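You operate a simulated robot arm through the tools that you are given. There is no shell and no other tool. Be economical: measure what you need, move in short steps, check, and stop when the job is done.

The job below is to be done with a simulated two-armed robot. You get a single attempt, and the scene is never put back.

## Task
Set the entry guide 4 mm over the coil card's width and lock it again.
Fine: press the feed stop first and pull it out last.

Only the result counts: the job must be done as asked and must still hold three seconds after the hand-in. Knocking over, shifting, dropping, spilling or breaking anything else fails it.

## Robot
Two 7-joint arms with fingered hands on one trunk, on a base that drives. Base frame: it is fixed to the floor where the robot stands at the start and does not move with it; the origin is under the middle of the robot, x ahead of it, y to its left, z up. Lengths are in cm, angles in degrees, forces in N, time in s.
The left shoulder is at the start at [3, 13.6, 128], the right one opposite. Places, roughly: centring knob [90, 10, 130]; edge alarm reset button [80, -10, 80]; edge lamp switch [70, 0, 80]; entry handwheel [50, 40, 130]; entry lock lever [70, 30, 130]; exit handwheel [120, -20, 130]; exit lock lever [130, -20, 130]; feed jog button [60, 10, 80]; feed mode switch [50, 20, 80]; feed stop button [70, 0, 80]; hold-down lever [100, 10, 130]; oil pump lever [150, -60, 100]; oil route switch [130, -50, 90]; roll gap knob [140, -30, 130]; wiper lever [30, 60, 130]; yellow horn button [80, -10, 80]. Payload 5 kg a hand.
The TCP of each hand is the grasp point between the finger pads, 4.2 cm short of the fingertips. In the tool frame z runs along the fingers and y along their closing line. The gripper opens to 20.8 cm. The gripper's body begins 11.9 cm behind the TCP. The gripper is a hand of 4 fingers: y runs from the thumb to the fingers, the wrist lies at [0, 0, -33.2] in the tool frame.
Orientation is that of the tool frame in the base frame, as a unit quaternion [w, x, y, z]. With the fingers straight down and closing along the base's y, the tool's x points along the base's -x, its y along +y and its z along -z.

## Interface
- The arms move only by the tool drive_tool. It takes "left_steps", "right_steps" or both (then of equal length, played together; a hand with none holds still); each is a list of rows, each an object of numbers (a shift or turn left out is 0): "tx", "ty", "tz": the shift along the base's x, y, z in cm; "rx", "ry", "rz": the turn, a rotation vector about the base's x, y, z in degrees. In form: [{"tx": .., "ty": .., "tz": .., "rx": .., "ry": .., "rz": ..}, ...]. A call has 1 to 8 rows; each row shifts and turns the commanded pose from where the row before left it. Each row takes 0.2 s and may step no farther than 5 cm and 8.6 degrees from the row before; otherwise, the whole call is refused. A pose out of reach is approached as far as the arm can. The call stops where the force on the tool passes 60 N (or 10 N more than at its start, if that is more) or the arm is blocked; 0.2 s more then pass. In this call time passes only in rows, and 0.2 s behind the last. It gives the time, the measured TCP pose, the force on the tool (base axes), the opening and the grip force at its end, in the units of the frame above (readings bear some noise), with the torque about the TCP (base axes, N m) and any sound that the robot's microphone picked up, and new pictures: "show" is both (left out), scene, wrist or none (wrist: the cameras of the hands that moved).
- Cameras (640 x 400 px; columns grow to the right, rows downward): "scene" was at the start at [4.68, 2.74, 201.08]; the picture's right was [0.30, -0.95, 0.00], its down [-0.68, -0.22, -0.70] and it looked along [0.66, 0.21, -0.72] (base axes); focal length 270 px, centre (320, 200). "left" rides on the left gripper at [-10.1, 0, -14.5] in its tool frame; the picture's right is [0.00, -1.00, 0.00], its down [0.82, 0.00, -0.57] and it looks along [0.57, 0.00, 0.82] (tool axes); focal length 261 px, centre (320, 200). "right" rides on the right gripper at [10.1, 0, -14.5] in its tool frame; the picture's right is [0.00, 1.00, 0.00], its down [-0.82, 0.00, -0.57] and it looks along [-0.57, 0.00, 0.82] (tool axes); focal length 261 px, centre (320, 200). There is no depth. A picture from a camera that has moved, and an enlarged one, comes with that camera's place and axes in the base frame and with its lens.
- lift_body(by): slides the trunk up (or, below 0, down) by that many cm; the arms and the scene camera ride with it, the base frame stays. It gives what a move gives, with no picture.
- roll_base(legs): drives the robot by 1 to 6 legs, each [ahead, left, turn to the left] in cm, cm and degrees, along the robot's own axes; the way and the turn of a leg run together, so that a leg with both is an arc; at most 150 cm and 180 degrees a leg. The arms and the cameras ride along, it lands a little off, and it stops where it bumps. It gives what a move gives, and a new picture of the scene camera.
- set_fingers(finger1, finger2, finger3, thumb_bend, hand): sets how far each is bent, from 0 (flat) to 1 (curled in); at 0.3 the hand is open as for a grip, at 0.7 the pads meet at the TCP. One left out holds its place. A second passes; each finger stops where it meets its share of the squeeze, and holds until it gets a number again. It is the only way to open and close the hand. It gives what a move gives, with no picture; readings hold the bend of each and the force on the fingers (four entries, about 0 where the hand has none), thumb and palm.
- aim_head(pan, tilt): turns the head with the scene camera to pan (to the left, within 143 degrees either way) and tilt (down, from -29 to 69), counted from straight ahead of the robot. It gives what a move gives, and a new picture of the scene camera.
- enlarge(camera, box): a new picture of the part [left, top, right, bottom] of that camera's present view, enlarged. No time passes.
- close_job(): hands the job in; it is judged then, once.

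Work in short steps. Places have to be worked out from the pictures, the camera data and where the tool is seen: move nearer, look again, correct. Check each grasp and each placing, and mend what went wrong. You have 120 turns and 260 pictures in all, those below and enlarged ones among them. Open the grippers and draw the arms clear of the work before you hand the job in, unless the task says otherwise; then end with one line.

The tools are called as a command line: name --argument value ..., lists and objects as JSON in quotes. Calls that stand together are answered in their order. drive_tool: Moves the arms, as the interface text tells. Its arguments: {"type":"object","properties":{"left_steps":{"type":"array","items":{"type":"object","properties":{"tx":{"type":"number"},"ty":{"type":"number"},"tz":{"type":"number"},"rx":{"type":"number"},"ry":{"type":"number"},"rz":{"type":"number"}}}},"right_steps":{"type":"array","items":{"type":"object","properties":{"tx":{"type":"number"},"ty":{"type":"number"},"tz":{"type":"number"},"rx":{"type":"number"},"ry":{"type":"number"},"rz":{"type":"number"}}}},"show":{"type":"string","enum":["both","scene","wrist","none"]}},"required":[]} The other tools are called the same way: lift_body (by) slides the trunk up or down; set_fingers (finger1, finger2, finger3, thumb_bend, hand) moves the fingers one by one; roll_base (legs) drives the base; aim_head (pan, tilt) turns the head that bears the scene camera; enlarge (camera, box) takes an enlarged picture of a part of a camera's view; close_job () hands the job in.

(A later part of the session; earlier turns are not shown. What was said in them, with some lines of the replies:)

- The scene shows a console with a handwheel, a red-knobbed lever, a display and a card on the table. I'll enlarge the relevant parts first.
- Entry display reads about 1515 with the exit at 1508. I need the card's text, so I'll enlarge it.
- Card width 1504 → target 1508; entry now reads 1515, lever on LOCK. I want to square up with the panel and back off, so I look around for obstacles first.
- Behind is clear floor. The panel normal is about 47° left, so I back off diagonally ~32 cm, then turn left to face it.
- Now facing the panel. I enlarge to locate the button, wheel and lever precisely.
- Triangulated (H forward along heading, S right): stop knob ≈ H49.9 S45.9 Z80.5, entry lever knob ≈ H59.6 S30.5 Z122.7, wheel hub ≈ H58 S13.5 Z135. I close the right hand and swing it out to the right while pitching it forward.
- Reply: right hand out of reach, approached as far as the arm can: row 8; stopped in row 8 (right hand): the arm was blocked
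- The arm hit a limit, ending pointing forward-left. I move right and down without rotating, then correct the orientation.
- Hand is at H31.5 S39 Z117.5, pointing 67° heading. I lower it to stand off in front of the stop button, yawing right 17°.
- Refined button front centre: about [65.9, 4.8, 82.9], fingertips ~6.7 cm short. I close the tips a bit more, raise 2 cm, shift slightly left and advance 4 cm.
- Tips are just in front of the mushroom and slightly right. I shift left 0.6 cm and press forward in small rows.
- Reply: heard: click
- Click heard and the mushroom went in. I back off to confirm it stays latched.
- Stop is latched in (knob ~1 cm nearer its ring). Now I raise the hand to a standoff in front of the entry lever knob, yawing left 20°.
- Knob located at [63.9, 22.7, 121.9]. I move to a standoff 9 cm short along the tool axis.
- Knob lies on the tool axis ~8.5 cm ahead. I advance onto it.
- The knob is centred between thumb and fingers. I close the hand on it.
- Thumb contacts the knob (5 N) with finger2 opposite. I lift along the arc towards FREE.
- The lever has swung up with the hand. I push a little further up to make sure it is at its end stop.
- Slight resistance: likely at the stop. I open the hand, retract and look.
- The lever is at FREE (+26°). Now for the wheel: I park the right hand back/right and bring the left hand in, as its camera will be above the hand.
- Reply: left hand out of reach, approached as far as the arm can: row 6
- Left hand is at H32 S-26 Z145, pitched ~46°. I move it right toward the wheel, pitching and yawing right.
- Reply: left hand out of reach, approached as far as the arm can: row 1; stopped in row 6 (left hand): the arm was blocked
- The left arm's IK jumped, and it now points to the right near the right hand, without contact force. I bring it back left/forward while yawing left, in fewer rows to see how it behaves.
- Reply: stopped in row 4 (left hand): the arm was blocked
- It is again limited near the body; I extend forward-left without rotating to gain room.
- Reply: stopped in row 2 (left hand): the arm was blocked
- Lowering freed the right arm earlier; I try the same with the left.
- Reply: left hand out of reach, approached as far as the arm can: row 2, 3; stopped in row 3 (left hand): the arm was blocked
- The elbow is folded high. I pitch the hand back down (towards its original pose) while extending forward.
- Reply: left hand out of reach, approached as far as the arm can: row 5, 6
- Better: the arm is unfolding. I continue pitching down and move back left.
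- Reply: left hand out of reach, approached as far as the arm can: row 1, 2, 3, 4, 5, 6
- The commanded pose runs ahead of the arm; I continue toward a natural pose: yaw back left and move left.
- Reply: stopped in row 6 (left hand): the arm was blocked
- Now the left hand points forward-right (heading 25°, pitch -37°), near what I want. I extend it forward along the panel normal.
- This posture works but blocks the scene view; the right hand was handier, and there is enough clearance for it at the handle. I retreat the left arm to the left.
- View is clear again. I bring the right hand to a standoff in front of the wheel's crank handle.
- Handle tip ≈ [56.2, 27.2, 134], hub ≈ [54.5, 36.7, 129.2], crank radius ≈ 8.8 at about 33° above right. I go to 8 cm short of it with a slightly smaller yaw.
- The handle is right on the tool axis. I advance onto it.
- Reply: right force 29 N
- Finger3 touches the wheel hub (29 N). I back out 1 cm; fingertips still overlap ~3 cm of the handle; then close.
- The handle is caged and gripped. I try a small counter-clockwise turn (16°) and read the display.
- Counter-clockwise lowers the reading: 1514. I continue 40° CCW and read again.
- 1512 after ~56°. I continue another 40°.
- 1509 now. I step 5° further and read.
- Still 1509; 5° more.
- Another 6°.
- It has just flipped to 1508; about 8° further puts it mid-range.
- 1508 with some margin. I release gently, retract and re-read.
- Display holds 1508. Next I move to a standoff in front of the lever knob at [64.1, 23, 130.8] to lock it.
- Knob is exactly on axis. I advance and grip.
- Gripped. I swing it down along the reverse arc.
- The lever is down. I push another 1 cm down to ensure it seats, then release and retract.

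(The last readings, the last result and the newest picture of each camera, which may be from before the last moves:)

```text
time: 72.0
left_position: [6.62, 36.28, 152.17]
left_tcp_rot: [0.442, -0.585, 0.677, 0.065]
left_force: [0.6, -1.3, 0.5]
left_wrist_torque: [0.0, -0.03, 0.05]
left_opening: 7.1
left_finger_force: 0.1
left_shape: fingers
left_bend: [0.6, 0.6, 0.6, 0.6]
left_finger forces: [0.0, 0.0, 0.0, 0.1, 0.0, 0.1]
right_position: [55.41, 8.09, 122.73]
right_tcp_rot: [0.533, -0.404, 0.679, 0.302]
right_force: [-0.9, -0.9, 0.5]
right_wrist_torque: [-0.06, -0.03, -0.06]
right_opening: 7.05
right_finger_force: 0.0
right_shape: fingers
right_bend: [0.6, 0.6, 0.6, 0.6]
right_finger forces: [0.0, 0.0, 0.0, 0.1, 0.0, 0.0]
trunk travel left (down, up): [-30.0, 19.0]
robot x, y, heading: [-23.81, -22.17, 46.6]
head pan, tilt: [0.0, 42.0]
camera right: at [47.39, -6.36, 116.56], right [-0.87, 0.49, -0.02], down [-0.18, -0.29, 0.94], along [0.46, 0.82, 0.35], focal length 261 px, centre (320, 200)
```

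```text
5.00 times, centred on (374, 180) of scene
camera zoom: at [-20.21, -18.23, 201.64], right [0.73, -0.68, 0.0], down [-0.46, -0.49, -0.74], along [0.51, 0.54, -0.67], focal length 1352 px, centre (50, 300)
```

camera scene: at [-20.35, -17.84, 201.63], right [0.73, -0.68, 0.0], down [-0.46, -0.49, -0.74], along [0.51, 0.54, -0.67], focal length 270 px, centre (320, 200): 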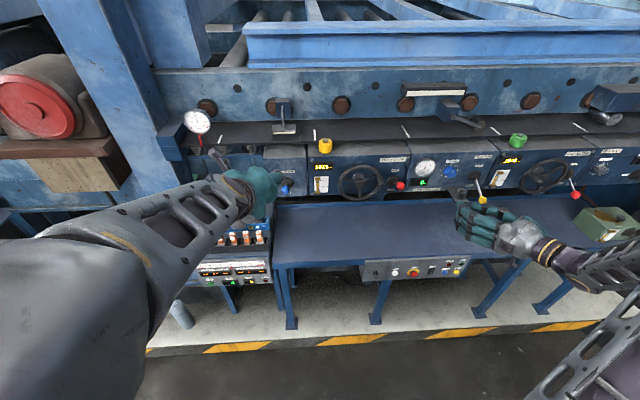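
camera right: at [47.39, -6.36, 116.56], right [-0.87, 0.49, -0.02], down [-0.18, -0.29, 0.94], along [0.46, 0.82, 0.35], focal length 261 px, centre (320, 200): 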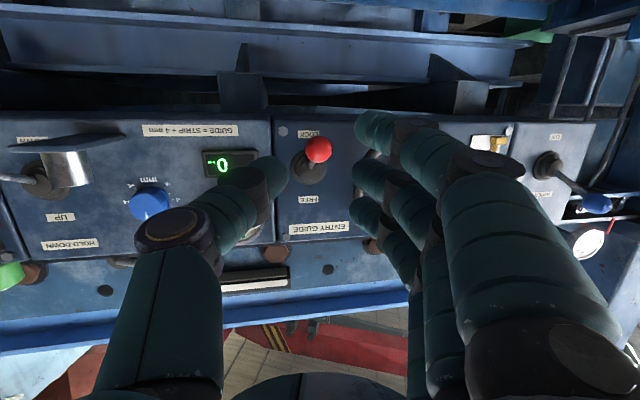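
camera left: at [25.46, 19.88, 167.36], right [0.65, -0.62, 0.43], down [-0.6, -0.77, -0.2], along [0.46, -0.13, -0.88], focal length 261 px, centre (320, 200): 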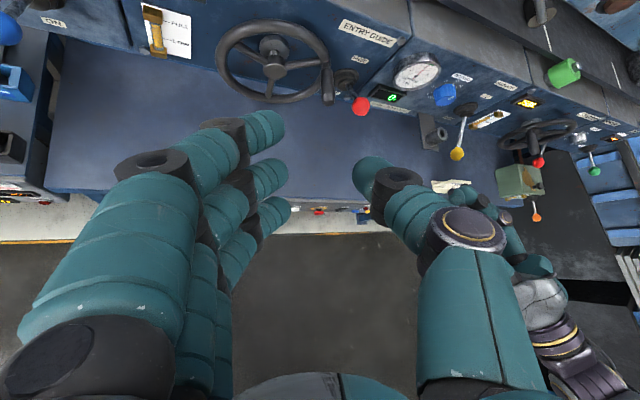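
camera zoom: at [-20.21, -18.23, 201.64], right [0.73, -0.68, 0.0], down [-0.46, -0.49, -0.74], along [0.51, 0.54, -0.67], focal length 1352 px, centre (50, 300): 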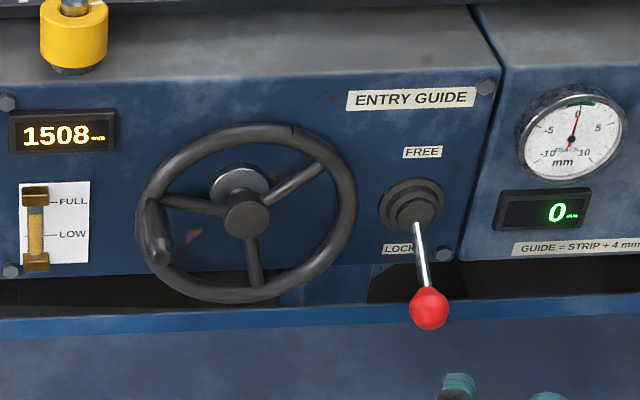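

Lever is back at its original LOCK position and the display reads 1508. Now I go back down to the stop button.

drive_tool --right_steps '[{"ty": -3.2, "tz": -3.7, "rz": -1.3}, {"ty": -3.2, "tz": -3.7, "rz": -1.3}, {"ty": -3.2, "tz": -3.7, "rz": -1.3}, {"ty": -3.2, "tz": -3.7, "rz": -1.3}, {"ty": -3.0, "tz": -3.9, "rz": -1.3}, {"tz": -4.9, "rz": -1.3}, {"tz": -4.9, "rz": -1.3}, {"tz": -4.9, "rz": -1.3}]' --show "none"

drive_tool --right_steps '[{"tz": -4.0}]' --show "wrist"

enlarge --camera "scene" --box '[370, 240, 466, 300]'

```text
time: 73.8
left_position: [6.97, 36.4, 152.01]
left_tcp_rot: [0.44, -0.586, 0.678, 0.065]
left_force: [0.0, 0.4, 0.2]
left_wrist_torque: [-0.08, 0.04, 0.03]
left_opening: 7.13
left_finger_force: 0.1
left_shape: fingers
left_bend: [0.6, 0.6, 0.6, 0.6]
left_finger forces: [0.1, 0.0, 0.1, 0.0, 0.0, 0.1]
right_position: [55.53, -7.67, 89.47]
right_tcp_rot: [0.558, -0.34, 0.714, 0.25]
right_force: [1.1, 0.8, 0.6]
right_wrist_torque: [-0.07, 0.12, 0.16]
right_opening: 7.06
right_finger_force: 0.0
right_shape: fingers
right_bend: [0.6, 0.6, 0.6, 0.6]
right_finger forces: [0.0, 0.1, 0.0, 0.0, 0.0, 0.0]
trunk travel left (down, up): [-30.0, 19.0]
robot x, y, heading: [-23.75, -22.67, 46.9]
head pan, tilt: [0.0, 42.0]
```

```text
time: 74.2
left_position: [6.94, 36.38, 151.99]
left_tcp_rot: [0.441, -0.585, 0.678, 0.064]
left_force: [0.9, 0.7, 0.5]
left_wrist_torque: [-0.05, 0.09, 0.07]
left_opening: 7.12
left_finger_force: 0.2
left_shape: fingers
left_bend: [0.6, 0.6, 0.6, 0.6]
left_finger forces: [0.1, 0.0, 0.1, 0.1, 0.1, 0.0]
right_position: [55.53, -7.62, 85.55]
right_tcp_rot: [0.557, -0.34, 0.715, 0.251]
right_force: [0.8, -0.1, 0.3]
right_wrist_torque: [0.0, 0.08, 0.14]
right_opening: 7.04
right_finger_force: 0.1
right_shape: fingers
right_bend: [0.6, 0.6, 0.6, 0.6]
right_finger forces: [0.0, 0.0, 0.0, 0.0, 0.0, 0.0]
trunk travel left (down, up): [-30.0, 19.0]
robot x, y, heading: [-23.77, -22.34, 46.7]
head pan, tilt: [0.0, 42.0]
camera right: at [44.99, -20.39, 79.44], right [-0.77, 0.64, -0.02], down [-0.23, -0.25, 0.94], along [0.6, 0.72, 0.35], focal length 261 px, centre (320, 200)
```

right: 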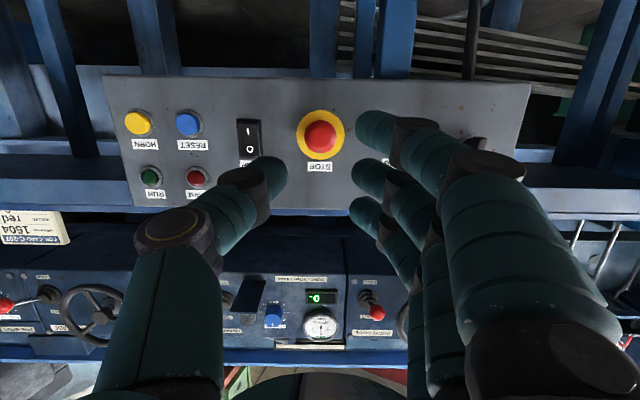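

```text
6.67 times, centred on (418, 270) of scene
camera zoom: at [-19.83, -17.99, 201.61], right [0.73, -0.69, 0.0], down [-0.46, -0.49, -0.74], along [0.51, 0.54, -0.67], focal length 1802 px, centre (-333, -267)
```

zoom: 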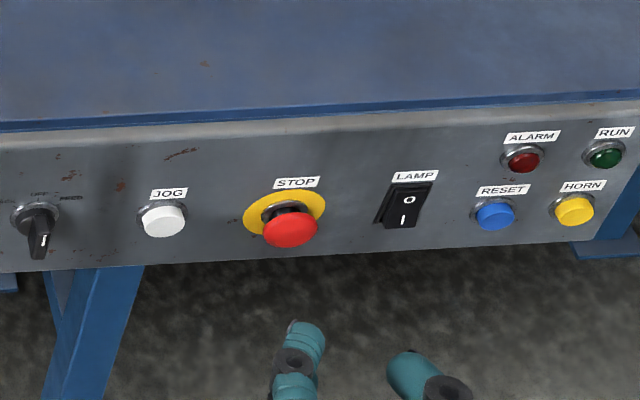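

Button front ≈ [65.7, 4.5, 83.5]. I approach to about 4 cm short with the hand open and check the alignment.

drive_tool --right_steps '[{"tx": 3.05, "ty": 3.6, "tz": -0.3}, {"tx": 3.05, "ty": 3.6, "tz": -0.3}]' --show "wrist"

enlarge --camera "scene" --box '[370, 240, 466, 300]'

```text
time: 74.8
left_position: [6.89, 36.41, 151.9]
left_tcp_rot: [0.441, -0.585, 0.678, 0.065]
left_force: [0.1, 0.4, 0.0]
left_wrist_torque: [-0.03, 0.01, 0.0]
left_opening: 7.1
left_finger_force: 0.1
left_shape: fingers
left_bend: [0.6, 0.6, 0.6, 0.6]
left_finger forces: [0.0, 0.0, 0.1, 0.0, 0.0, 0.0]
right_position: [61.6, -0.65, 84.57]
right_tcp_rot: [0.556, -0.341, 0.715, 0.251]
right_force: [0.2, -1.8, -1.2]
right_wrist_torque: [0.07, -0.07, 0.08]
right_opening: 7.05
right_finger_force: 0.1
right_shape: fingers
right_bend: [0.6, 0.6, 0.6, 0.6]
right_finger forces: [0.0, 0.0, 0.0, 0.0, 0.0, 0.0]
trunk travel left (down, up): [-30.0, 19.0]
robot x, y, heading: [-23.81, -22.26, 46.6]
head pan, tilt: [0.0, 42.0]
camera right: at [51.04, -13.37, 78.49], right [-0.77, 0.64, -0.02], down [-0.23, -0.25, 0.94], along [0.6, 0.72, 0.34], focal length 261 px, centre (320, 200)
```

right: 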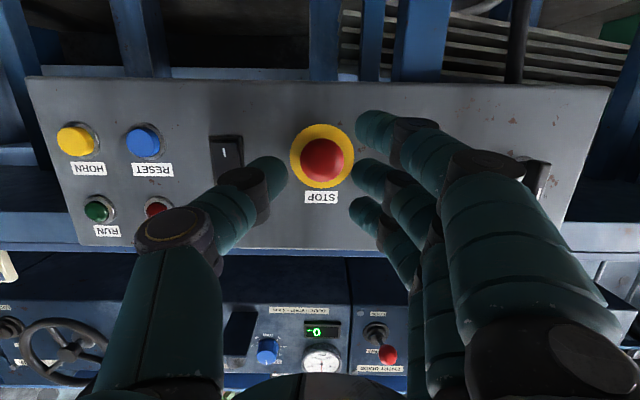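

```text
6.67 times, centred on (418, 270) of scene
camera zoom: at [-20.0, -17.93, 201.62], right [0.73, -0.69, 0.0], down [-0.46, -0.49, -0.74], along [0.51, 0.54, -0.67], focal length 1802 px, centre (-333, -267)
```

zoom: 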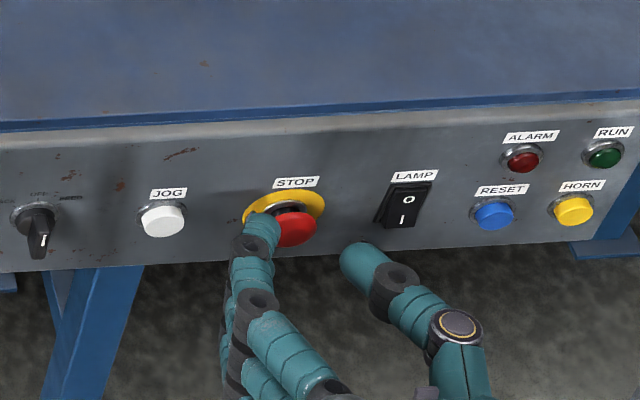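

Alignment is good. I advance the remaining ~4 cm so the thumb and middle finger straddle the head.

drive_tool --right_steps '[{"tx": 1.25, "ty": 1.6, "tz": -0.2}, {"tx": 1.25, "ty": 1.6, "tz": -0.2}]' --show "wrist"

enlarge --camera "scene" --box '[370, 240, 466, 300]'

```text
time: 75.4
left_position: [6.38, 35.92, 152.25]
left_tcp_rot: [0.442, -0.584, 0.678, 0.064]
left_force: [-0.2, 0.9, 0.0]
left_wrist_torque: [0.0, 0.0, -0.02]
left_opening: 7.1
left_finger_force: 0.1
left_shape: fingers
left_bend: [0.6, 0.6, 0.6, 0.6]
left_finger forces: [0.0, 0.1, 0.1, 0.1, 0.0, 0.0]
right_position: [63.48, 1.94, 84.06]
right_tcp_rot: [0.553, -0.342, 0.718, 0.25]
right_force: [-51.4, -40.3, -1.1]
right_wrist_torque: [0.66, -1.52, 1.8]
right_opening: 6.95
right_finger_force: 31.8
right_shape: fingers
right_bend: [0.6, 0.6, 0.75, 0.6]
right_finger forces: [0.0, 0.0, 48.9, 0.1, 14.4, 0.0]
trunk travel left (down, up): [-30.0, 19.0]
robot x, y, heading: [-23.95, -22.49, 46.8]
head pan, tilt: [0.0, 42.0]
camera right: at [52.77, -10.81, 78.01], right [-0.77, 0.64, -0.01], down [-0.23, -0.25, 0.94], along [0.6, 0.73, 0.34], focal length 261 px, centre (320, 200)
```

right: 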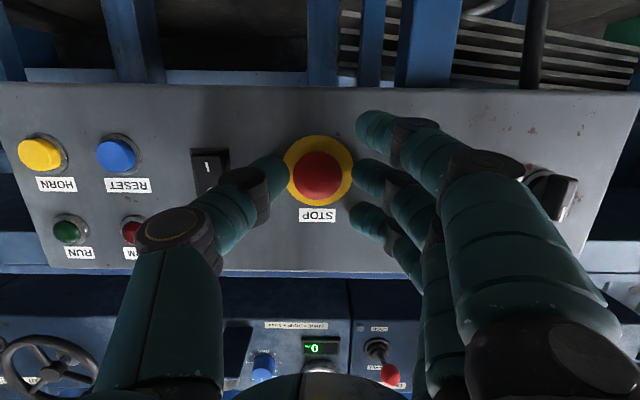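

```text
6.67 times, centred on (418, 270) of scene
camera zoom: at [-20.7, -18.45, 201.63], right [0.73, -0.69, 0.0], down [-0.46, -0.49, -0.75], along [0.51, 0.54, -0.67], focal length 1802 px, centre (-333, -267)
```

zoom: 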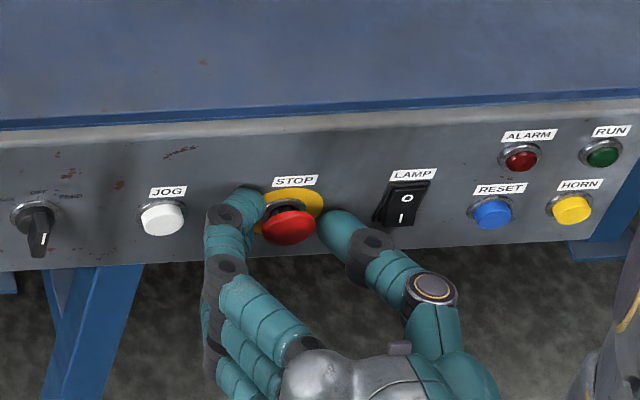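

Fingertips hit the panel (49 N), so I'm deep enough. I back out 0.9 cm and close only the thumb and middle finger.

drive_tool --right_steps '[{"tx": -0.4, "ty": -0.5}]' --show "none"

set_fingers --hand "right" --finger2 0.75 --thumb_bend 0.75

enlarge --camera "right" --box '[160, 50, 480, 250]'

enlarge --camera "scene" --box '[370, 240, 466, 300]'

```text
time: 75.8
left_position: [6.68, 36.15, 152.13]
left_tcp_rot: [0.442, -0.585, 0.677, 0.065]
left_force: [-0.6, -0.8, -0.3]
left_wrist_torque: [0.01, -0.01, -0.02]
left_opening: 7.11
left_finger_force: 0.2
left_shape: fingers
left_bend: [0.6, 0.6, 0.6, 0.6]
left_finger forces: [0.0, 0.1, 0.1, 0.1, 0.1, 0.1]
right_position: [63.55, 1.87, 84.11]
right_tcp_rot: [0.554, -0.342, 0.716, 0.252]
right_force: [-38.8, -30.1, -12.4]
right_wrist_torque: [0.08, -0.7, 1.08]
right_opening: 6.92
right_finger_force: 24.0
right_shape: fingers
right_bend: [0.6, 0.6, 0.75, 0.61]
right_finger forces: [0.1, 0.0, 35.6, 0.0, 12.1, 0.0]
trunk travel left (down, up): [-30.0, 19.0]
robot x, y, heading: [-23.8, -22.17, 47.0]
head pan, tilt: [0.0, 42.0]
```

```text
time: 76.8
left_position: [6.67, 36.14, 152.22]
left_tcp_rot: [0.441, -0.585, 0.678, 0.065]
left_force: [-0.2, -0.9, -0.6]
left_wrist_torque: [0.04, 0.01, 0.03]
left_opening: 7.1
left_finger_force: 0.1
left_shape: fingers
left_bend: [0.6, 0.6, 0.6, 0.6]
left_finger forces: [0.0, 0.0, 0.0, 0.0, 0.0, 0.0]
right_position: [63.7, 2.03, 84.4]
right_tcp_rot: [0.557, -0.341, 0.714, 0.252]
right_force: [-23.6, -32.7, -9.5]
right_wrist_torque: [0.16, -1.1, 1.51]
right_opening: 6.06
right_finger_force: 36.4
right_shape: fingers
right_bend: [0.6, 0.63, 0.76, 0.68]
right_finger forces: [0.0, 10.8, 39.1, 0.1, 23.1, 0.1]
trunk travel left (down, up): [-30.0, 19.0]
robot x, y, heading: [-23.85, -22.0, 46.6]
head pan, tilt: [0.0, 42.0]
```

```text
2.00 times, centred on (320, 150) of right
camera zoom: at [53.13, -10.79, 78.28], right [-0.77, 0.64, -0.02], down [-0.23, -0.25, 0.94], along [0.6, 0.72, 0.34], focal length 521 px, centre (320, 300)
```

zoom: 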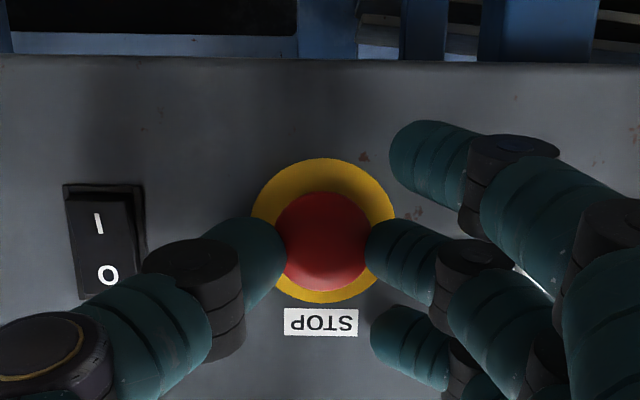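

```text
6.67 times, centred on (418, 270) of scene
camera zoom: at [-20.19, -18.26, 201.63], right [0.73, -0.69, 0.0], down [-0.46, -0.49, -0.74], along [0.51, 0.54, -0.67], focal length 1802 px, centre (-333, -267)
```

zoom: 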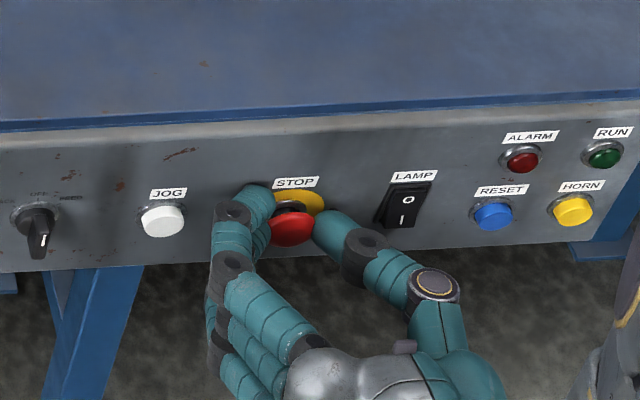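

Thumb and middle finger grip the head. I pull straight out.

drive_tool --right_steps '[{"tx": -0.45, "ty": -0.54}, {"tx": -0.45, "ty": -0.54}, {"tx": -0.45, "ty": -0.54}, {"tx": -0.45, "ty": -0.54}]' --show "wrist"

enlarge --camera "scene" --box '[370, 240, 466, 300]'

```text
time: 77.8
left_position: [6.72, 36.36, 152.07]
left_tcp_rot: [0.441, -0.586, 0.677, 0.065]
left_force: [0.3, 0.5, 0.3]
left_wrist_torque: [-0.02, -0.04, -0.02]
left_opening: 7.1
left_finger_force: 0.0
left_shape: fingers
left_bend: [0.6, 0.6, 0.6, 0.6]
left_finger forces: [0.1, 0.0, 0.1, 0.0, 0.0, 0.0]
right_position: [61.78, 0.44, 84.64]
right_tcp_rot: [0.557, -0.341, 0.714, 0.252]
right_force: [-0.8, 0.9, 0.4]
right_wrist_torque: [0.03, -0.01, -0.06]
right_opening: 4.35
right_finger_force: 0.1
right_shape: fingers
right_bend: [0.6, 0.68, 0.6, 0.74]
right_finger forces: [0.0, 0.0, 0.0, 0.0, 0.0, 0.1]
trunk travel left (down, up): [-30.0, 19.0]
robot x, y, heading: [-23.95, -22.12, 46.7]
head pan, tilt: [0.0, 42.0]
heard: click, click
camera right: at [51.37, -12.3, 78.38], right [-0.77, 0.64, -0.02], down [-0.23, -0.26, 0.94], along [0.6, 0.72, 0.35], focal length 261 px, centre (320, 200)
```

right: 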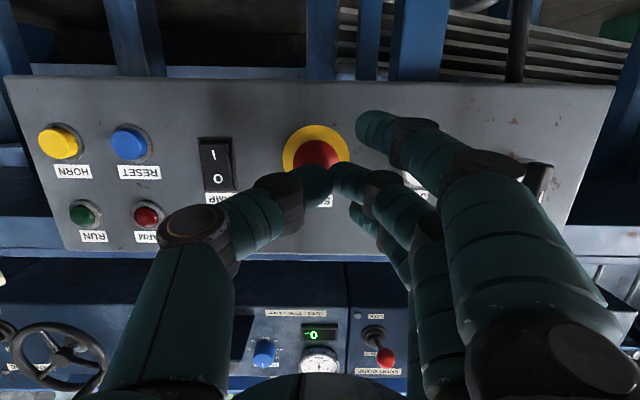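

```text
6.67 times, centred on (418, 270) of scene
camera zoom: at [-20.14, -17.94, 201.63], right [0.73, -0.68, 0.0], down [-0.46, -0.49, -0.74], along [0.51, 0.54, -0.67], focal length 1802 px, centre (-333, -267)
```

zoom: 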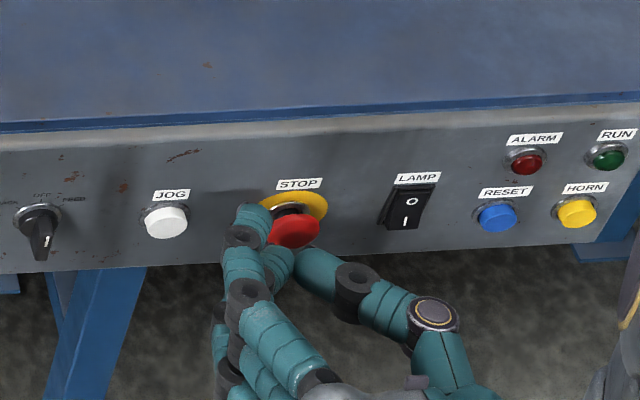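

Two clicks: perhaps it popped out and got pushed again as the fingers slipped. I back off a bit and inspect.

drive_tool --right_steps '[{"tx": -1.9, "ty": -2.3}, {"tx": -1.9, "ty": -2.3}]' --show "none"

enlarge --camera "scene" --box '[370, 240, 466, 300]'

enlarge --camera "right" --box '[0, 0, 640, 400]'

```text
time: 78.4
left_position: [6.73, 36.34, 152.03]
left_tcp_rot: [0.441, -0.585, 0.677, 0.065]
left_force: [0.3, -0.4, 0.7]
left_wrist_torque: [-0.03, 0.0, 0.03]
left_opening: 7.11
left_finger_force: 0.1
left_shape: fingers
left_bend: [0.6, 0.6, 0.6, 0.6]
left_finger forces: [0.1, 0.0, 0.0, 0.1, 0.0, 0.0]
right_position: [58.41, -4.31, 84.22]
right_tcp_rot: [0.558, -0.34, 0.714, 0.251]
right_force: [0.3, 0.0, 0.3]
right_wrist_torque: [-0.03, 0.02, -0.02]
right_opening: 4.36
right_finger_force: 0.0
right_shape: fingers
right_bend: [0.6, 0.68, 0.6, 0.74]
right_finger forces: [0.0, 0.0, 0.0, 0.0, 0.0, 0.0]
trunk travel left (down, up): [-30.0, 19.0]
robot x, y, heading: [-23.84, -22.24, 46.9]
head pan, tilt: [0.0, 42.0]
```

```text
6.67 times, centred on (418, 270) of scene
camera zoom: at [-20.05, -18.04, 201.63], right [0.73, -0.68, 0.0], down [-0.46, -0.49, -0.74], along [0.51, 0.54, -0.67], focal length 1802 px, centre (-333, -267)
```

zoom: 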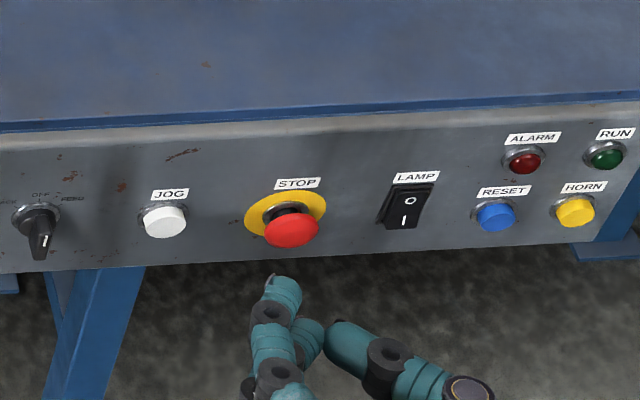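

```text
1.00 times, centred on (320, 200) of right (not enlarged: the box is as wide or as high as the picture)
camera zoom: at [47.82, -17.12, 78.27], right [-0.77, 0.64, -0.02], down [-0.23, -0.26, 0.94], along [0.6, 0.72, 0.35], focal length 261 px, centre (320, 200)
```

zoom: 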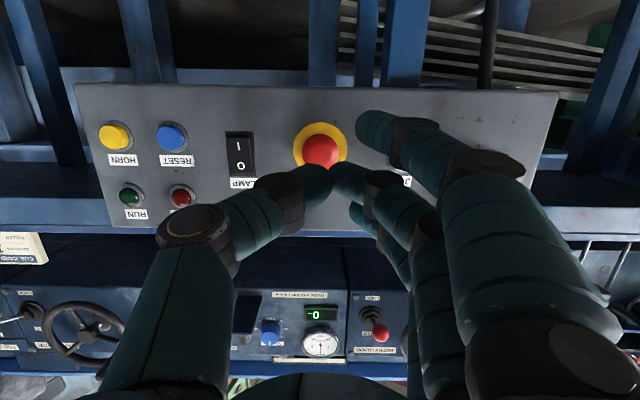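

The head is in again: squeezing while slipping off the dome re-pressed it. I'll retry: retract fingers 1 and 3, straddle, grip, pull only ~1 cm, and open before it slips.

set_fingers --hand "right" --finger1 0.5 --finger2 0.6 --finger3 0.48 --thumb_bend 0.6

drive_tool --right_steps '[{"tx": 2.2, "ty": 2.6}, {"tx": 2.2, "ty": 2.6}, {"tx": 0.6, "ty": 0.75}]' --show "wrist"

enlarge --camera "scene" --box '[370, 240, 466, 300]'

```text
time: 79.4
left_position: [6.75, 36.34, 152.02]
left_tcp_rot: [0.441, -0.585, 0.678, 0.065]
left_force: [-0.8, -0.8, 0.0]
left_wrist_torque: [0.02, 0.03, 0.0]
left_opening: 7.11
left_finger_force: 0.1
left_shape: fingers
left_bend: [0.6, 0.6, 0.6, 0.6]
left_finger forces: [0.0, 0.1, 0.1, 0.0, 0.0, 0.0]
right_position: [58.42, -4.4, 84.31]
right_tcp_rot: [0.556, -0.341, 0.715, 0.251]
right_force: [-0.2, -0.3, 0.7]
right_wrist_torque: [-0.03, -0.01, -0.02]
right_opening: 9.49
right_finger_force: 0.1
right_shape: fingers
right_bend: [0.5, 0.6, 0.48, 0.6]
right_finger forces: [0.1, 0.0, 0.0, 0.0, 0.0, 0.1]
trunk travel left (down, up): [-30.0, 19.0]
robot x, y, heading: [-23.96, -22.5, 46.8]
head pan, tilt: [0.0, 42.0]
```

```text
time: 80.2
left_position: [6.67, 36.07, 152.12]
left_tcp_rot: [0.442, -0.585, 0.677, 0.065]
left_force: [0.1, -0.8, -0.3]
left_wrist_torque: [0.01, 0.01, 0.03]
left_opening: 7.1
left_finger_force: 0.1
left_shape: fingers
left_bend: [0.6, 0.6, 0.6, 0.6]
left_finger forces: [0.1, 0.0, 0.1, 0.0, 0.0, 0.1]
right_position: [63.0, 0.92, 84.15]
right_tcp_rot: [0.556, -0.341, 0.716, 0.251]
right_force: [-15.7, -21.2, 1.1]
right_wrist_torque: [0.64, -0.45, 1.97]
right_opening: 9.47
right_finger_force: 13.5
right_shape: fingers
right_bend: [0.5, 0.6, 0.47, 0.6]
right_finger forces: [0.1, 0.0, 27.0, 0.0, 0.0, 0.0]
trunk travel left (down, up): [-30.0, 19.0]
robot x, y, heading: [-24.07, -22.24, 46.5]
head pan, tilt: [0.0, 42.0]
camera right: at [52.46, -11.78, 78.1], right [-0.77, 0.64, -0.02], down [-0.23, -0.25, 0.94], along [0.6, 0.72, 0.34], focal length 261 px, centre (320, 200)
```

right: 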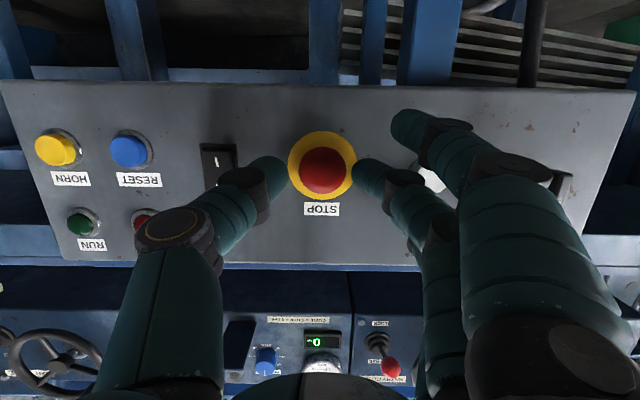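

```text
6.67 times, centred on (418, 270) of scene
camera zoom: at [-20.29, -18.34, 201.63], right [0.73, -0.69, 0.0], down [-0.46, -0.49, -0.74], along [0.51, 0.54, -0.67], focal length 1802 px, centre (-333, -267)
```

zoom: 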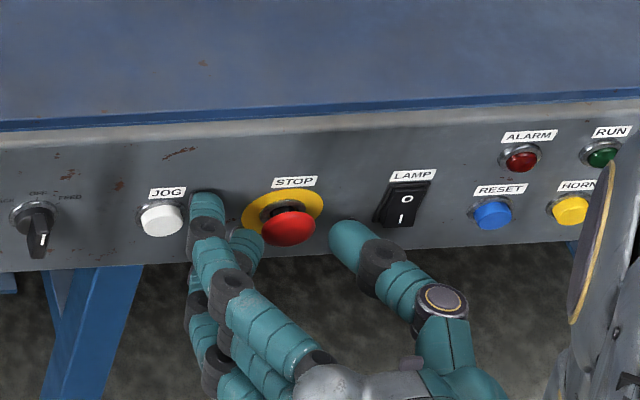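

Finger3 touches the panel beside JOG. I back off right away, and curl fingers 1 and 3 fully into the palm instead.

drive_tool --right_steps '[{"tx": -1.9, "ty": -2.3}, {"tx": -1.9, "ty": -2.3}]' --show "none"

set_fingers --hand "right" --finger1 1.0 --finger2 0.6 --finger3 1.0 --thumb_bend 0.6

enlarge --camera "right" --box '[0, 0, 640, 400]'

enlarge --camera "scene" --box '[370, 240, 466, 300]'

```text
time: 80.8
left_position: [6.87, 36.3, 152.13]
left_tcp_rot: [0.441, -0.585, 0.677, 0.065]
left_force: [-0.7, -0.1, 0.1]
left_wrist_torque: [0.02, 0.01, 0.01]
left_opening: 7.08
left_finger_force: 0.0
left_shape: fingers
left_bend: [0.6, 0.6, 0.6, 0.6]
left_finger forces: [0.1, 0.0, 0.0, 0.1, 0.0, 0.0]
right_position: [59.28, -3.25, 84.32]
right_tcp_rot: [0.558, -0.34, 0.714, 0.252]
right_force: [0.9, -0.1, 0.1]
right_wrist_torque: [-0.03, 0.01, -0.01]
right_opening: 9.47
right_finger_force: 0.0
right_shape: fingers
right_bend: [0.5, 0.6, 0.48, 0.6]
right_finger forces: [0.1, 0.1, 0.0, 0.0, 0.0, 0.0]
trunk travel left (down, up): [-30.0, 19.0]
robot x, y, heading: [-23.61, -21.84, 46.8]
head pan, tilt: [0.0, 42.0]
```

```text
time: 81.8
left_position: [6.82, 36.33, 152.03]
left_tcp_rot: [0.441, -0.585, 0.678, 0.064]
left_force: [0.1, 0.0, 0.0]
left_wrist_torque: [-0.02, 0.02, 0.02]
left_opening: 7.11
left_finger_force: 0.0
left_shape: fingers
left_bend: [0.6, 0.6, 0.6, 0.6]
left_finger forces: [0.0, 0.0, 0.0, 0.1, 0.1, 0.0]
right_position: [59.46, -3.33, 84.18]
right_tcp_rot: [0.557, -0.34, 0.715, 0.25]
right_force: [-0.5, 0.6, -0.2]
right_wrist_torque: [0.01, -0.01, 0.01]
right_opening: 7.66
right_finger_force: 0.1
right_shape: fingers
right_bend: [1.0, 0.6, 1.0, 0.6]
right_finger forces: [0.1, 0.0, 0.0, 0.0, 0.0, 0.0]
trunk travel left (down, up): [-30.0, 19.0]
robot x, y, heading: [-23.98, -22.36, 46.7]
head pan, tilt: [0.0, 42.0]
```

```text
1.00 times, centred on (320, 200) of right (not enlarged: the box is as wide or as high as the picture)
camera zoom: at [48.82, -16.14, 78.13], right [-0.77, 0.64, -0.02], down [-0.23, -0.25, 0.94], along [0.6, 0.72, 0.34], focal length 261 px, centre (320, 200)
```

zoom: 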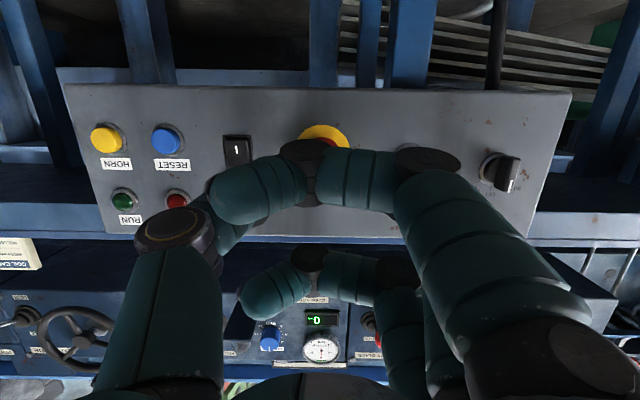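

```text
6.67 times, centred on (418, 270) of scene
camera zoom: at [-20.07, -18.0, 201.63], right [0.73, -0.69, 0.0], down [-0.46, -0.49, -0.74], along [0.51, 0.54, -0.67], focal length 1802 px, centre (-333, -267)
```

zoom: 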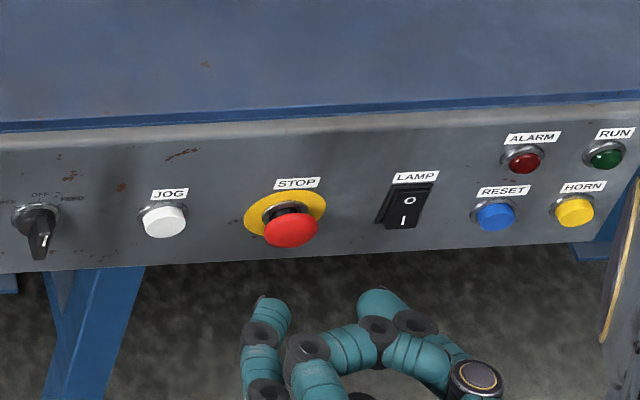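

Curled fingers are well behind the middle fingertip and thumb. I advance to straddle the head.

drive_tool --right_steps '[{"tx": 1.9, "ty": 2.4}, {"tx": 1.3, "ty": 1.6}, {"tx": 0.7, "ty": 0.85}]' --show "wrist"

enlarge --camera "scene" --box '[370, 240, 466, 300]'

```text
time: 82.6
left_position: [6.82, 36.4, 152.04]
left_tcp_rot: [0.441, -0.585, 0.678, 0.065]
left_force: [0.5, 0.4, 0.0]
left_wrist_torque: [-0.02, -0.02, -0.04]
left_opening: 7.13
left_finger_force: 0.1
left_shape: fingers
left_bend: [0.6, 0.6, 0.6, 0.6]
left_finger forces: [0.0, 0.0, 0.0, 0.0, 0.0, 0.1]
right_position: [63.28, 1.7, 84.06]
right_tcp_rot: [0.557, -0.341, 0.715, 0.251]
right_force: [-1.2, -0.7, -0.1]
right_wrist_torque: [0.03, -0.04, -0.01]
right_opening: 7.69
right_finger_force: 0.0
right_shape: fingers
right_bend: [1.0, 0.6, 1.0, 0.6]
right_finger forces: [0.0, 0.0, 0.0, 0.1, 0.0, 0.0]
trunk travel left (down, up): [-30.0, 19.0]
robot x, y, heading: [-23.91, -22.04, 46.6]
head pan, tilt: [0.0, 42.0]
camera right: at [52.69, -11.02, 78.12], right [-0.77, 0.64, -0.02], down [-0.23, -0.25, 0.94], along [0.6, 0.72, 0.34], focal length 261 px, centre (320, 200)
```

right: 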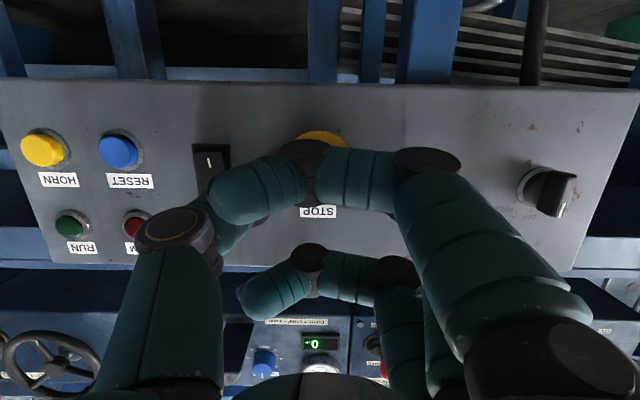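

```text
6.67 times, centred on (418, 270) of scene
camera zoom: at [-20.06, -17.95, 201.62], right [0.73, -0.69, 0.0], down [-0.46, -0.49, -0.74], along [0.51, 0.54, -0.67], focal length 1802 px, centre (-333, -267)
```

zoom: 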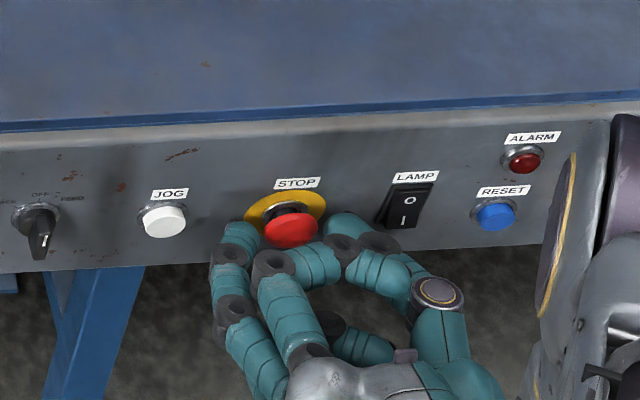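

No contact and well placed. I go 0.4 cm deeper and close thumb and middle finger.

drive_tool --right_steps '[{"tx": 0.26, "ty": 0.31}]' --show "none"

set_fingers --hand "right" --finger2 0.72 --thumb_bend 0.72

enlarge --camera "scene" --box '[370, 240, 466, 300]'

```text
time: 83.0
left_position: [6.74, 36.23, 152.09]
left_tcp_rot: [0.441, -0.585, 0.677, 0.064]
left_force: [0.4, 0.5, 0.0]
left_wrist_torque: [0.01, 0.01, 0.0]
left_opening: 7.11
left_finger_force: 0.0
left_shape: fingers
left_bend: [0.6, 0.6, 0.6, 0.6]
left_finger forces: [0.0, 0.1, 0.0, 0.0, 0.0, 0.1]
right_position: [63.51, 1.85, 84.32]
right_tcp_rot: [0.556, -0.341, 0.715, 0.251]
right_force: [-4.1, -4.8, 0.0]
right_wrist_torque: [0.0, -0.07, -0.33]
right_opening: 7.65
right_finger_force: 3.1
right_shape: fingers
right_bend: [1.0, 0.6, 1.0, 0.6]
right_finger forces: [0.0, 0.0, 0.1, 0.0, 6.7, 0.1]
trunk travel left (down, up): [-30.0, 19.0]
robot x, y, heading: [-23.69, -22.33, 46.8]
head pan, tilt: [0.0, 42.0]
```

```text
time: 84.0
left_position: [6.84, 36.32, 151.96]
left_tcp_rot: [0.441, -0.584, 0.678, 0.064]
left_force: [0.6, -0.3, 0.6]
left_wrist_torque: [0.01, 0.01, -0.05]
left_opening: 7.11
left_finger_force: 0.0
left_shape: fingers
left_bend: [0.6, 0.6, 0.6, 0.6]
left_finger forces: [0.0, 0.1, 0.1, 0.0, 0.0, 0.1]
right_position: [63.62, 1.96, 84.29]
right_tcp_rot: [0.557, -0.341, 0.715, 0.251]
right_force: [7.7, -6.1, 1.4]
right_wrist_torque: [-0.05, -0.05, -0.19]
right_opening: 7.31
right_finger_force: 13.8
right_shape: fingers
right_bend: [1.0, 0.63, 1.0, 0.67]
right_finger forces: [0.0, 10.0, 0.0, 0.0, 18.0, 0.0]
trunk travel left (down, up): [-30.0, 19.0]
robot x, y, heading: [-23.78, -22.07, 46.7]
head pan, tilt: [0.0, 42.0]
```

```text
6.67 times, centred on (418, 270) of scene
camera zoom: at [-19.98, -18.05, 201.63], right [0.73, -0.69, 0.0], down [-0.46, -0.49, -0.74], along [0.51, 0.54, -0.67], focal length 1802 px, centre (-333, -267)
```

zoom: 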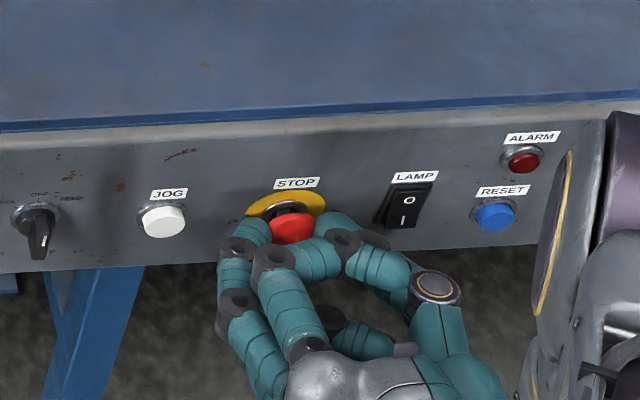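

Both sides grip the head (10 and 18 N). I pull out in small rows, 0.9 cm in all, and listen.

drive_tool --right_steps '[{"tx": -0.2, "ty": -0.24}, {"tx": -0.2, "ty": -0.24}, {"tx": -0.2, "ty": -0.24}]' --show "none"

enlarge --camera "scene" --box '[370, 240, 466, 300]'

```text
time: 84.8
left_position: [6.81, 36.44, 152.07]
left_tcp_rot: [0.44, -0.586, 0.677, 0.065]
left_force: [-0.1, 0.1, 0.4]
left_wrist_torque: [0.0, -0.01, 0.0]
left_opening: 7.14
left_finger_force: 0.0
left_shape: fingers
left_bend: [0.6, 0.6, 0.6, 0.6]
left_finger forces: [0.0, 0.1, 0.1, 0.0, 0.1, 0.1]
right_position: [63.03, 1.39, 84.31]
right_tcp_rot: [0.557, -0.341, 0.714, 0.251]
right_force: [15.5, -0.8, -1.7]
right_wrist_torque: [-0.01, -0.13, -0.3]
right_opening: 7.32
right_finger_force: 10.8
right_shape: fingers
right_bend: [1.0, 0.64, 1.0, 0.67]
right_finger forces: [0.1, 6.2, 0.0, 0.0, 16.7, 0.1]
trunk travel left (down, up): [-30.0, 19.0]
robot x, y, heading: [-23.52, -22.14, 46.8]
head pan, tilt: [0.0, 42.0]
heard: click
```

```text
6.67 times, centred on (418, 270) of scene
camera zoom: at [-19.93, -17.99, 201.62], right [0.73, -0.68, 0.0], down [-0.46, -0.49, -0.74], along [0.51, 0.54, -0.67], focal length 1802 px, centre (-333, -267)
```

zoom: 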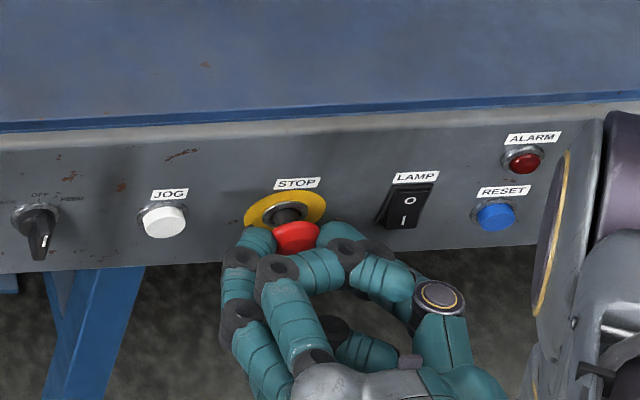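

Single click and the head is visibly out. I open thumb and finger before retreating.

set_fingers --hand "right" --finger2 0.56 --thumb_bend 0.56

enlarge --camera "scene" --box '[370, 240, 466, 300]'

```text
time: 85.8
left_position: [6.73, 36.31, 151.97]
left_tcp_rot: [0.441, -0.586, 0.677, 0.064]
left_force: [-0.2, -0.3, -0.6]
left_wrist_torque: [0.01, 0.03, 0.02]
left_opening: 7.12
left_finger_force: 0.0
left_shape: fingers
left_bend: [0.6, 0.6, 0.6, 0.6]
left_finger forces: [0.0, 0.0, 0.0, 0.1, 0.1, 0.1]
right_position: [62.99, 1.41, 84.31]
right_tcp_rot: [0.557, -0.341, 0.715, 0.251]
right_force: [-0.1, 0.0, 0.4]
right_wrist_torque: [-0.01, -0.01, 0.0]
right_opening: 7.97
right_finger_force: 0.0
right_shape: fingers
right_bend: [1.0, 0.56, 1.0, 0.56]
right_finger forces: [0.0, 0.0, 0.0, 0.0, 0.0, 0.0]
trunk travel left (down, up): [-30.0, 19.0]
robot x, y, heading: [-23.98, -22.53, 46.9]
head pan, tilt: [0.0, 42.0]
```

```text
6.67 times, centred on (418, 270) of scene
camera zoom: at [-20.05, -18.01, 201.62], right [0.73, -0.69, 0.0], down [-0.46, -0.49, -0.74], along [0.51, 0.54, -0.67], focal length 1802 px, centre (-333, -267)
```

zoom: 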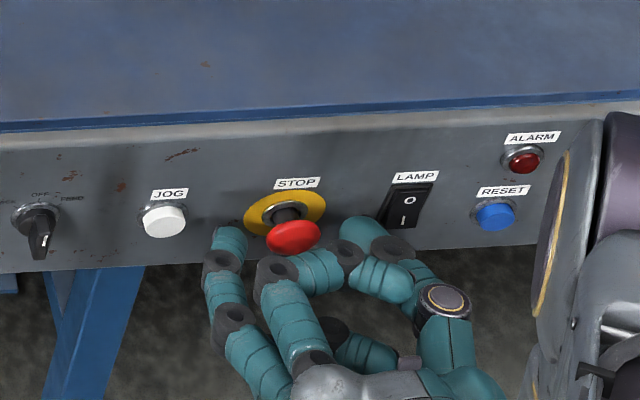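

The head stays out. I retract straight back, then open the hand clear of the work and check everything.

drive_tool --right_steps '[{"tx": -1.3, "ty": -1.5}, {"tx": -2.6, "ty": -3.1}, {"tx": -2.6, "ty": -3.1}, {"tx": -2.6, "ty": -3.1}, {"tx": -2.6, "ty": -3.1}]' --show "none"

set_fingers --hand "right" --finger1 0.3 --finger2 0.3 --finger3 0.3 --thumb_bend 0.3

set_fingers --hand "left" --finger1 0.3 --finger2 0.3 --finger3 0.3 --thumb_bend 0.3

enlarge --camera "scene" --box '[370, 240, 466, 300]'

enlarge --camera "scene" --box '[310, 140, 438, 220]'

enlarge --camera "scene" --box '[0, 0, 640, 400]'

```text
time: 87.0
left_position: [6.71, 36.28, 152.13]
left_tcp_rot: [0.441, -0.586, 0.677, 0.066]
left_force: [-0.5, -0.5, 0.7]
left_wrist_torque: [0.02, -0.01, 0.05]
left_opening: 7.1
left_finger_force: 0.1
left_shape: fingers
left_bend: [0.6, 0.6, 0.6, 0.6]
left_finger forces: [0.0, 0.1, 0.0, 0.0, 0.0, 0.1]
right_position: [51.29, -12.56, 84.33]
right_tcp_rot: [0.558, -0.341, 0.714, 0.252]
right_force: [0.2, 1.0, 1.1]
right_wrist_torque: [-0.05, 0.05, 0.0]
right_opening: 7.94
right_finger_force: 0.1
right_shape: fingers
right_bend: [1.0, 0.56, 1.0, 0.56]
right_finger forces: [0.0, 0.0, 0.0, 0.0, 0.0, 0.0]
trunk travel left (down, up): [-30.0, 19.0]
robot x, y, heading: [-23.88, -22.31, 46.9]
head pan, tilt: [0.0, 42.0]
```

```text
time: 88.0
left_position: [6.77, 36.32, 151.97]
left_tcp_rot: [0.441, -0.585, 0.678, 0.065]
left_force: [-0.3, 0.3, 0.5]
left_wrist_torque: [0.03, 0.07, -0.03]
left_opening: 7.11
left_finger_force: 0.1
left_shape: fingers
left_bend: [0.6, 0.6, 0.6, 0.6]
left_finger forces: [0.0, 0.0, 0.0, 0.0, 0.1, 0.0]
right_position: [51.33, -12.63, 84.2]
right_tcp_rot: [0.557, -0.341, 0.714, 0.251]
right_force: [-0.1, -0.2, 0.5]
right_wrist_torque: [-0.01, 0.03, -0.01]
right_opening: 22.33
right_finger_force: 0.1
right_shape: fingers
right_bend: [0.3, 0.3, 0.3, 0.3]
right_finger forces: [0.0, 0.0, 0.0, 0.1, 0.0, 0.0]
trunk travel left (down, up): [-30.0, 19.0]
robot x, y, heading: [-24.07, -22.07, 46.9]
head pan, tilt: [0.0, 42.0]
```

```text
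time: 89.0
left_position: [6.83, 36.33, 152.0]
left_tcp_rot: [0.441, -0.585, 0.678, 0.064]
left_force: [-0.5, 0.4, 0.2]
left_wrist_torque: [-0.01, -0.01, -0.01]
left_opening: 22.34
left_finger_force: 0.0
left_shape: fingers
left_bend: [0.3, 0.3, 0.3, 0.3]
left_finger forces: [0.0, 0.0, 0.0, 0.0, 0.0, 0.0]
right_position: [51.16, -12.53, 84.26]
right_tcp_rot: [0.557, -0.341, 0.715, 0.251]
right_force: [-0.4, -0.6, -0.2]
right_wrist_torque: [-0.03, -0.01, -0.02]
right_opening: 22.33
right_finger_force: 0.1
right_shape: fingers
right_bend: [0.3, 0.3, 0.3, 0.3]
right_finger forces: [0.0, 0.1, 0.0, 0.0, 0.0, 0.0]
trunk travel left (down, up): [-30.0, 19.0]
robot x, y, heading: [-23.69, -22.23, 46.7]
head pan, tilt: [0.0, 42.0]
```

```text
6.67 times, centred on (418, 270) of scene
camera zoom: at [-20.07, -18.0, 201.63], right [0.73, -0.69, 0.0], down [-0.46, -0.49, -0.74], along [0.51, 0.54, -0.67], focal length 1802 px, centre (-333, -267)
```

zoom: 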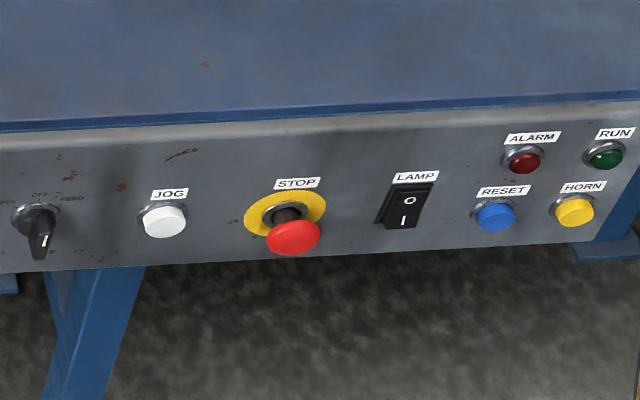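

```text
5.00 times, centred on (374, 180) of scene
camera zoom: at [-20.07, -18.0, 201.63], right [0.73, -0.69, 0.0], down [-0.46, -0.49, -0.74], along [0.51, 0.54, -0.67], focal length 1352 px, centre (50, 300)
```

zoom: 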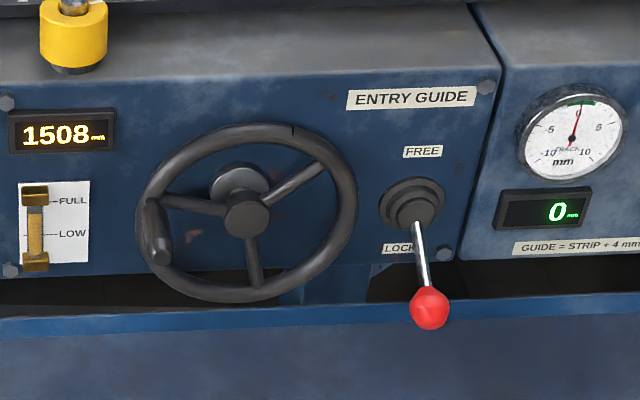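

```text
1.00 times, centred on (320, 200) of scene (not enlarged: the box is as wide or as high as the picture)
camera zoom: at [-20.07, -18.0, 201.63], right [0.73, -0.69, 0.0], down [-0.46, -0.49, -0.74], along [0.51, 0.54, -0.67], focal length 270 px, centre (320, 200)
```

zoom: 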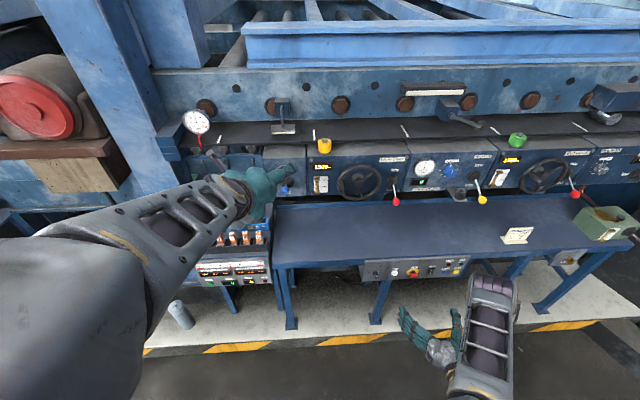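

Everything checks: the display reads 1508 (1504 + 4), the lever is on LOCK, the stop is out, and both hands are open and clear. I hand in the job.

close_job

```text
The job is handed in.
```

The entry guide is set to 1508 mm (card width 1504 + 4) and its lever is back on LOCK. I pressed the feed stop first and pulled it out last. The first pull clicked it out and my slipping fingers pushed it back in, so I pulled again, and it stayed out.
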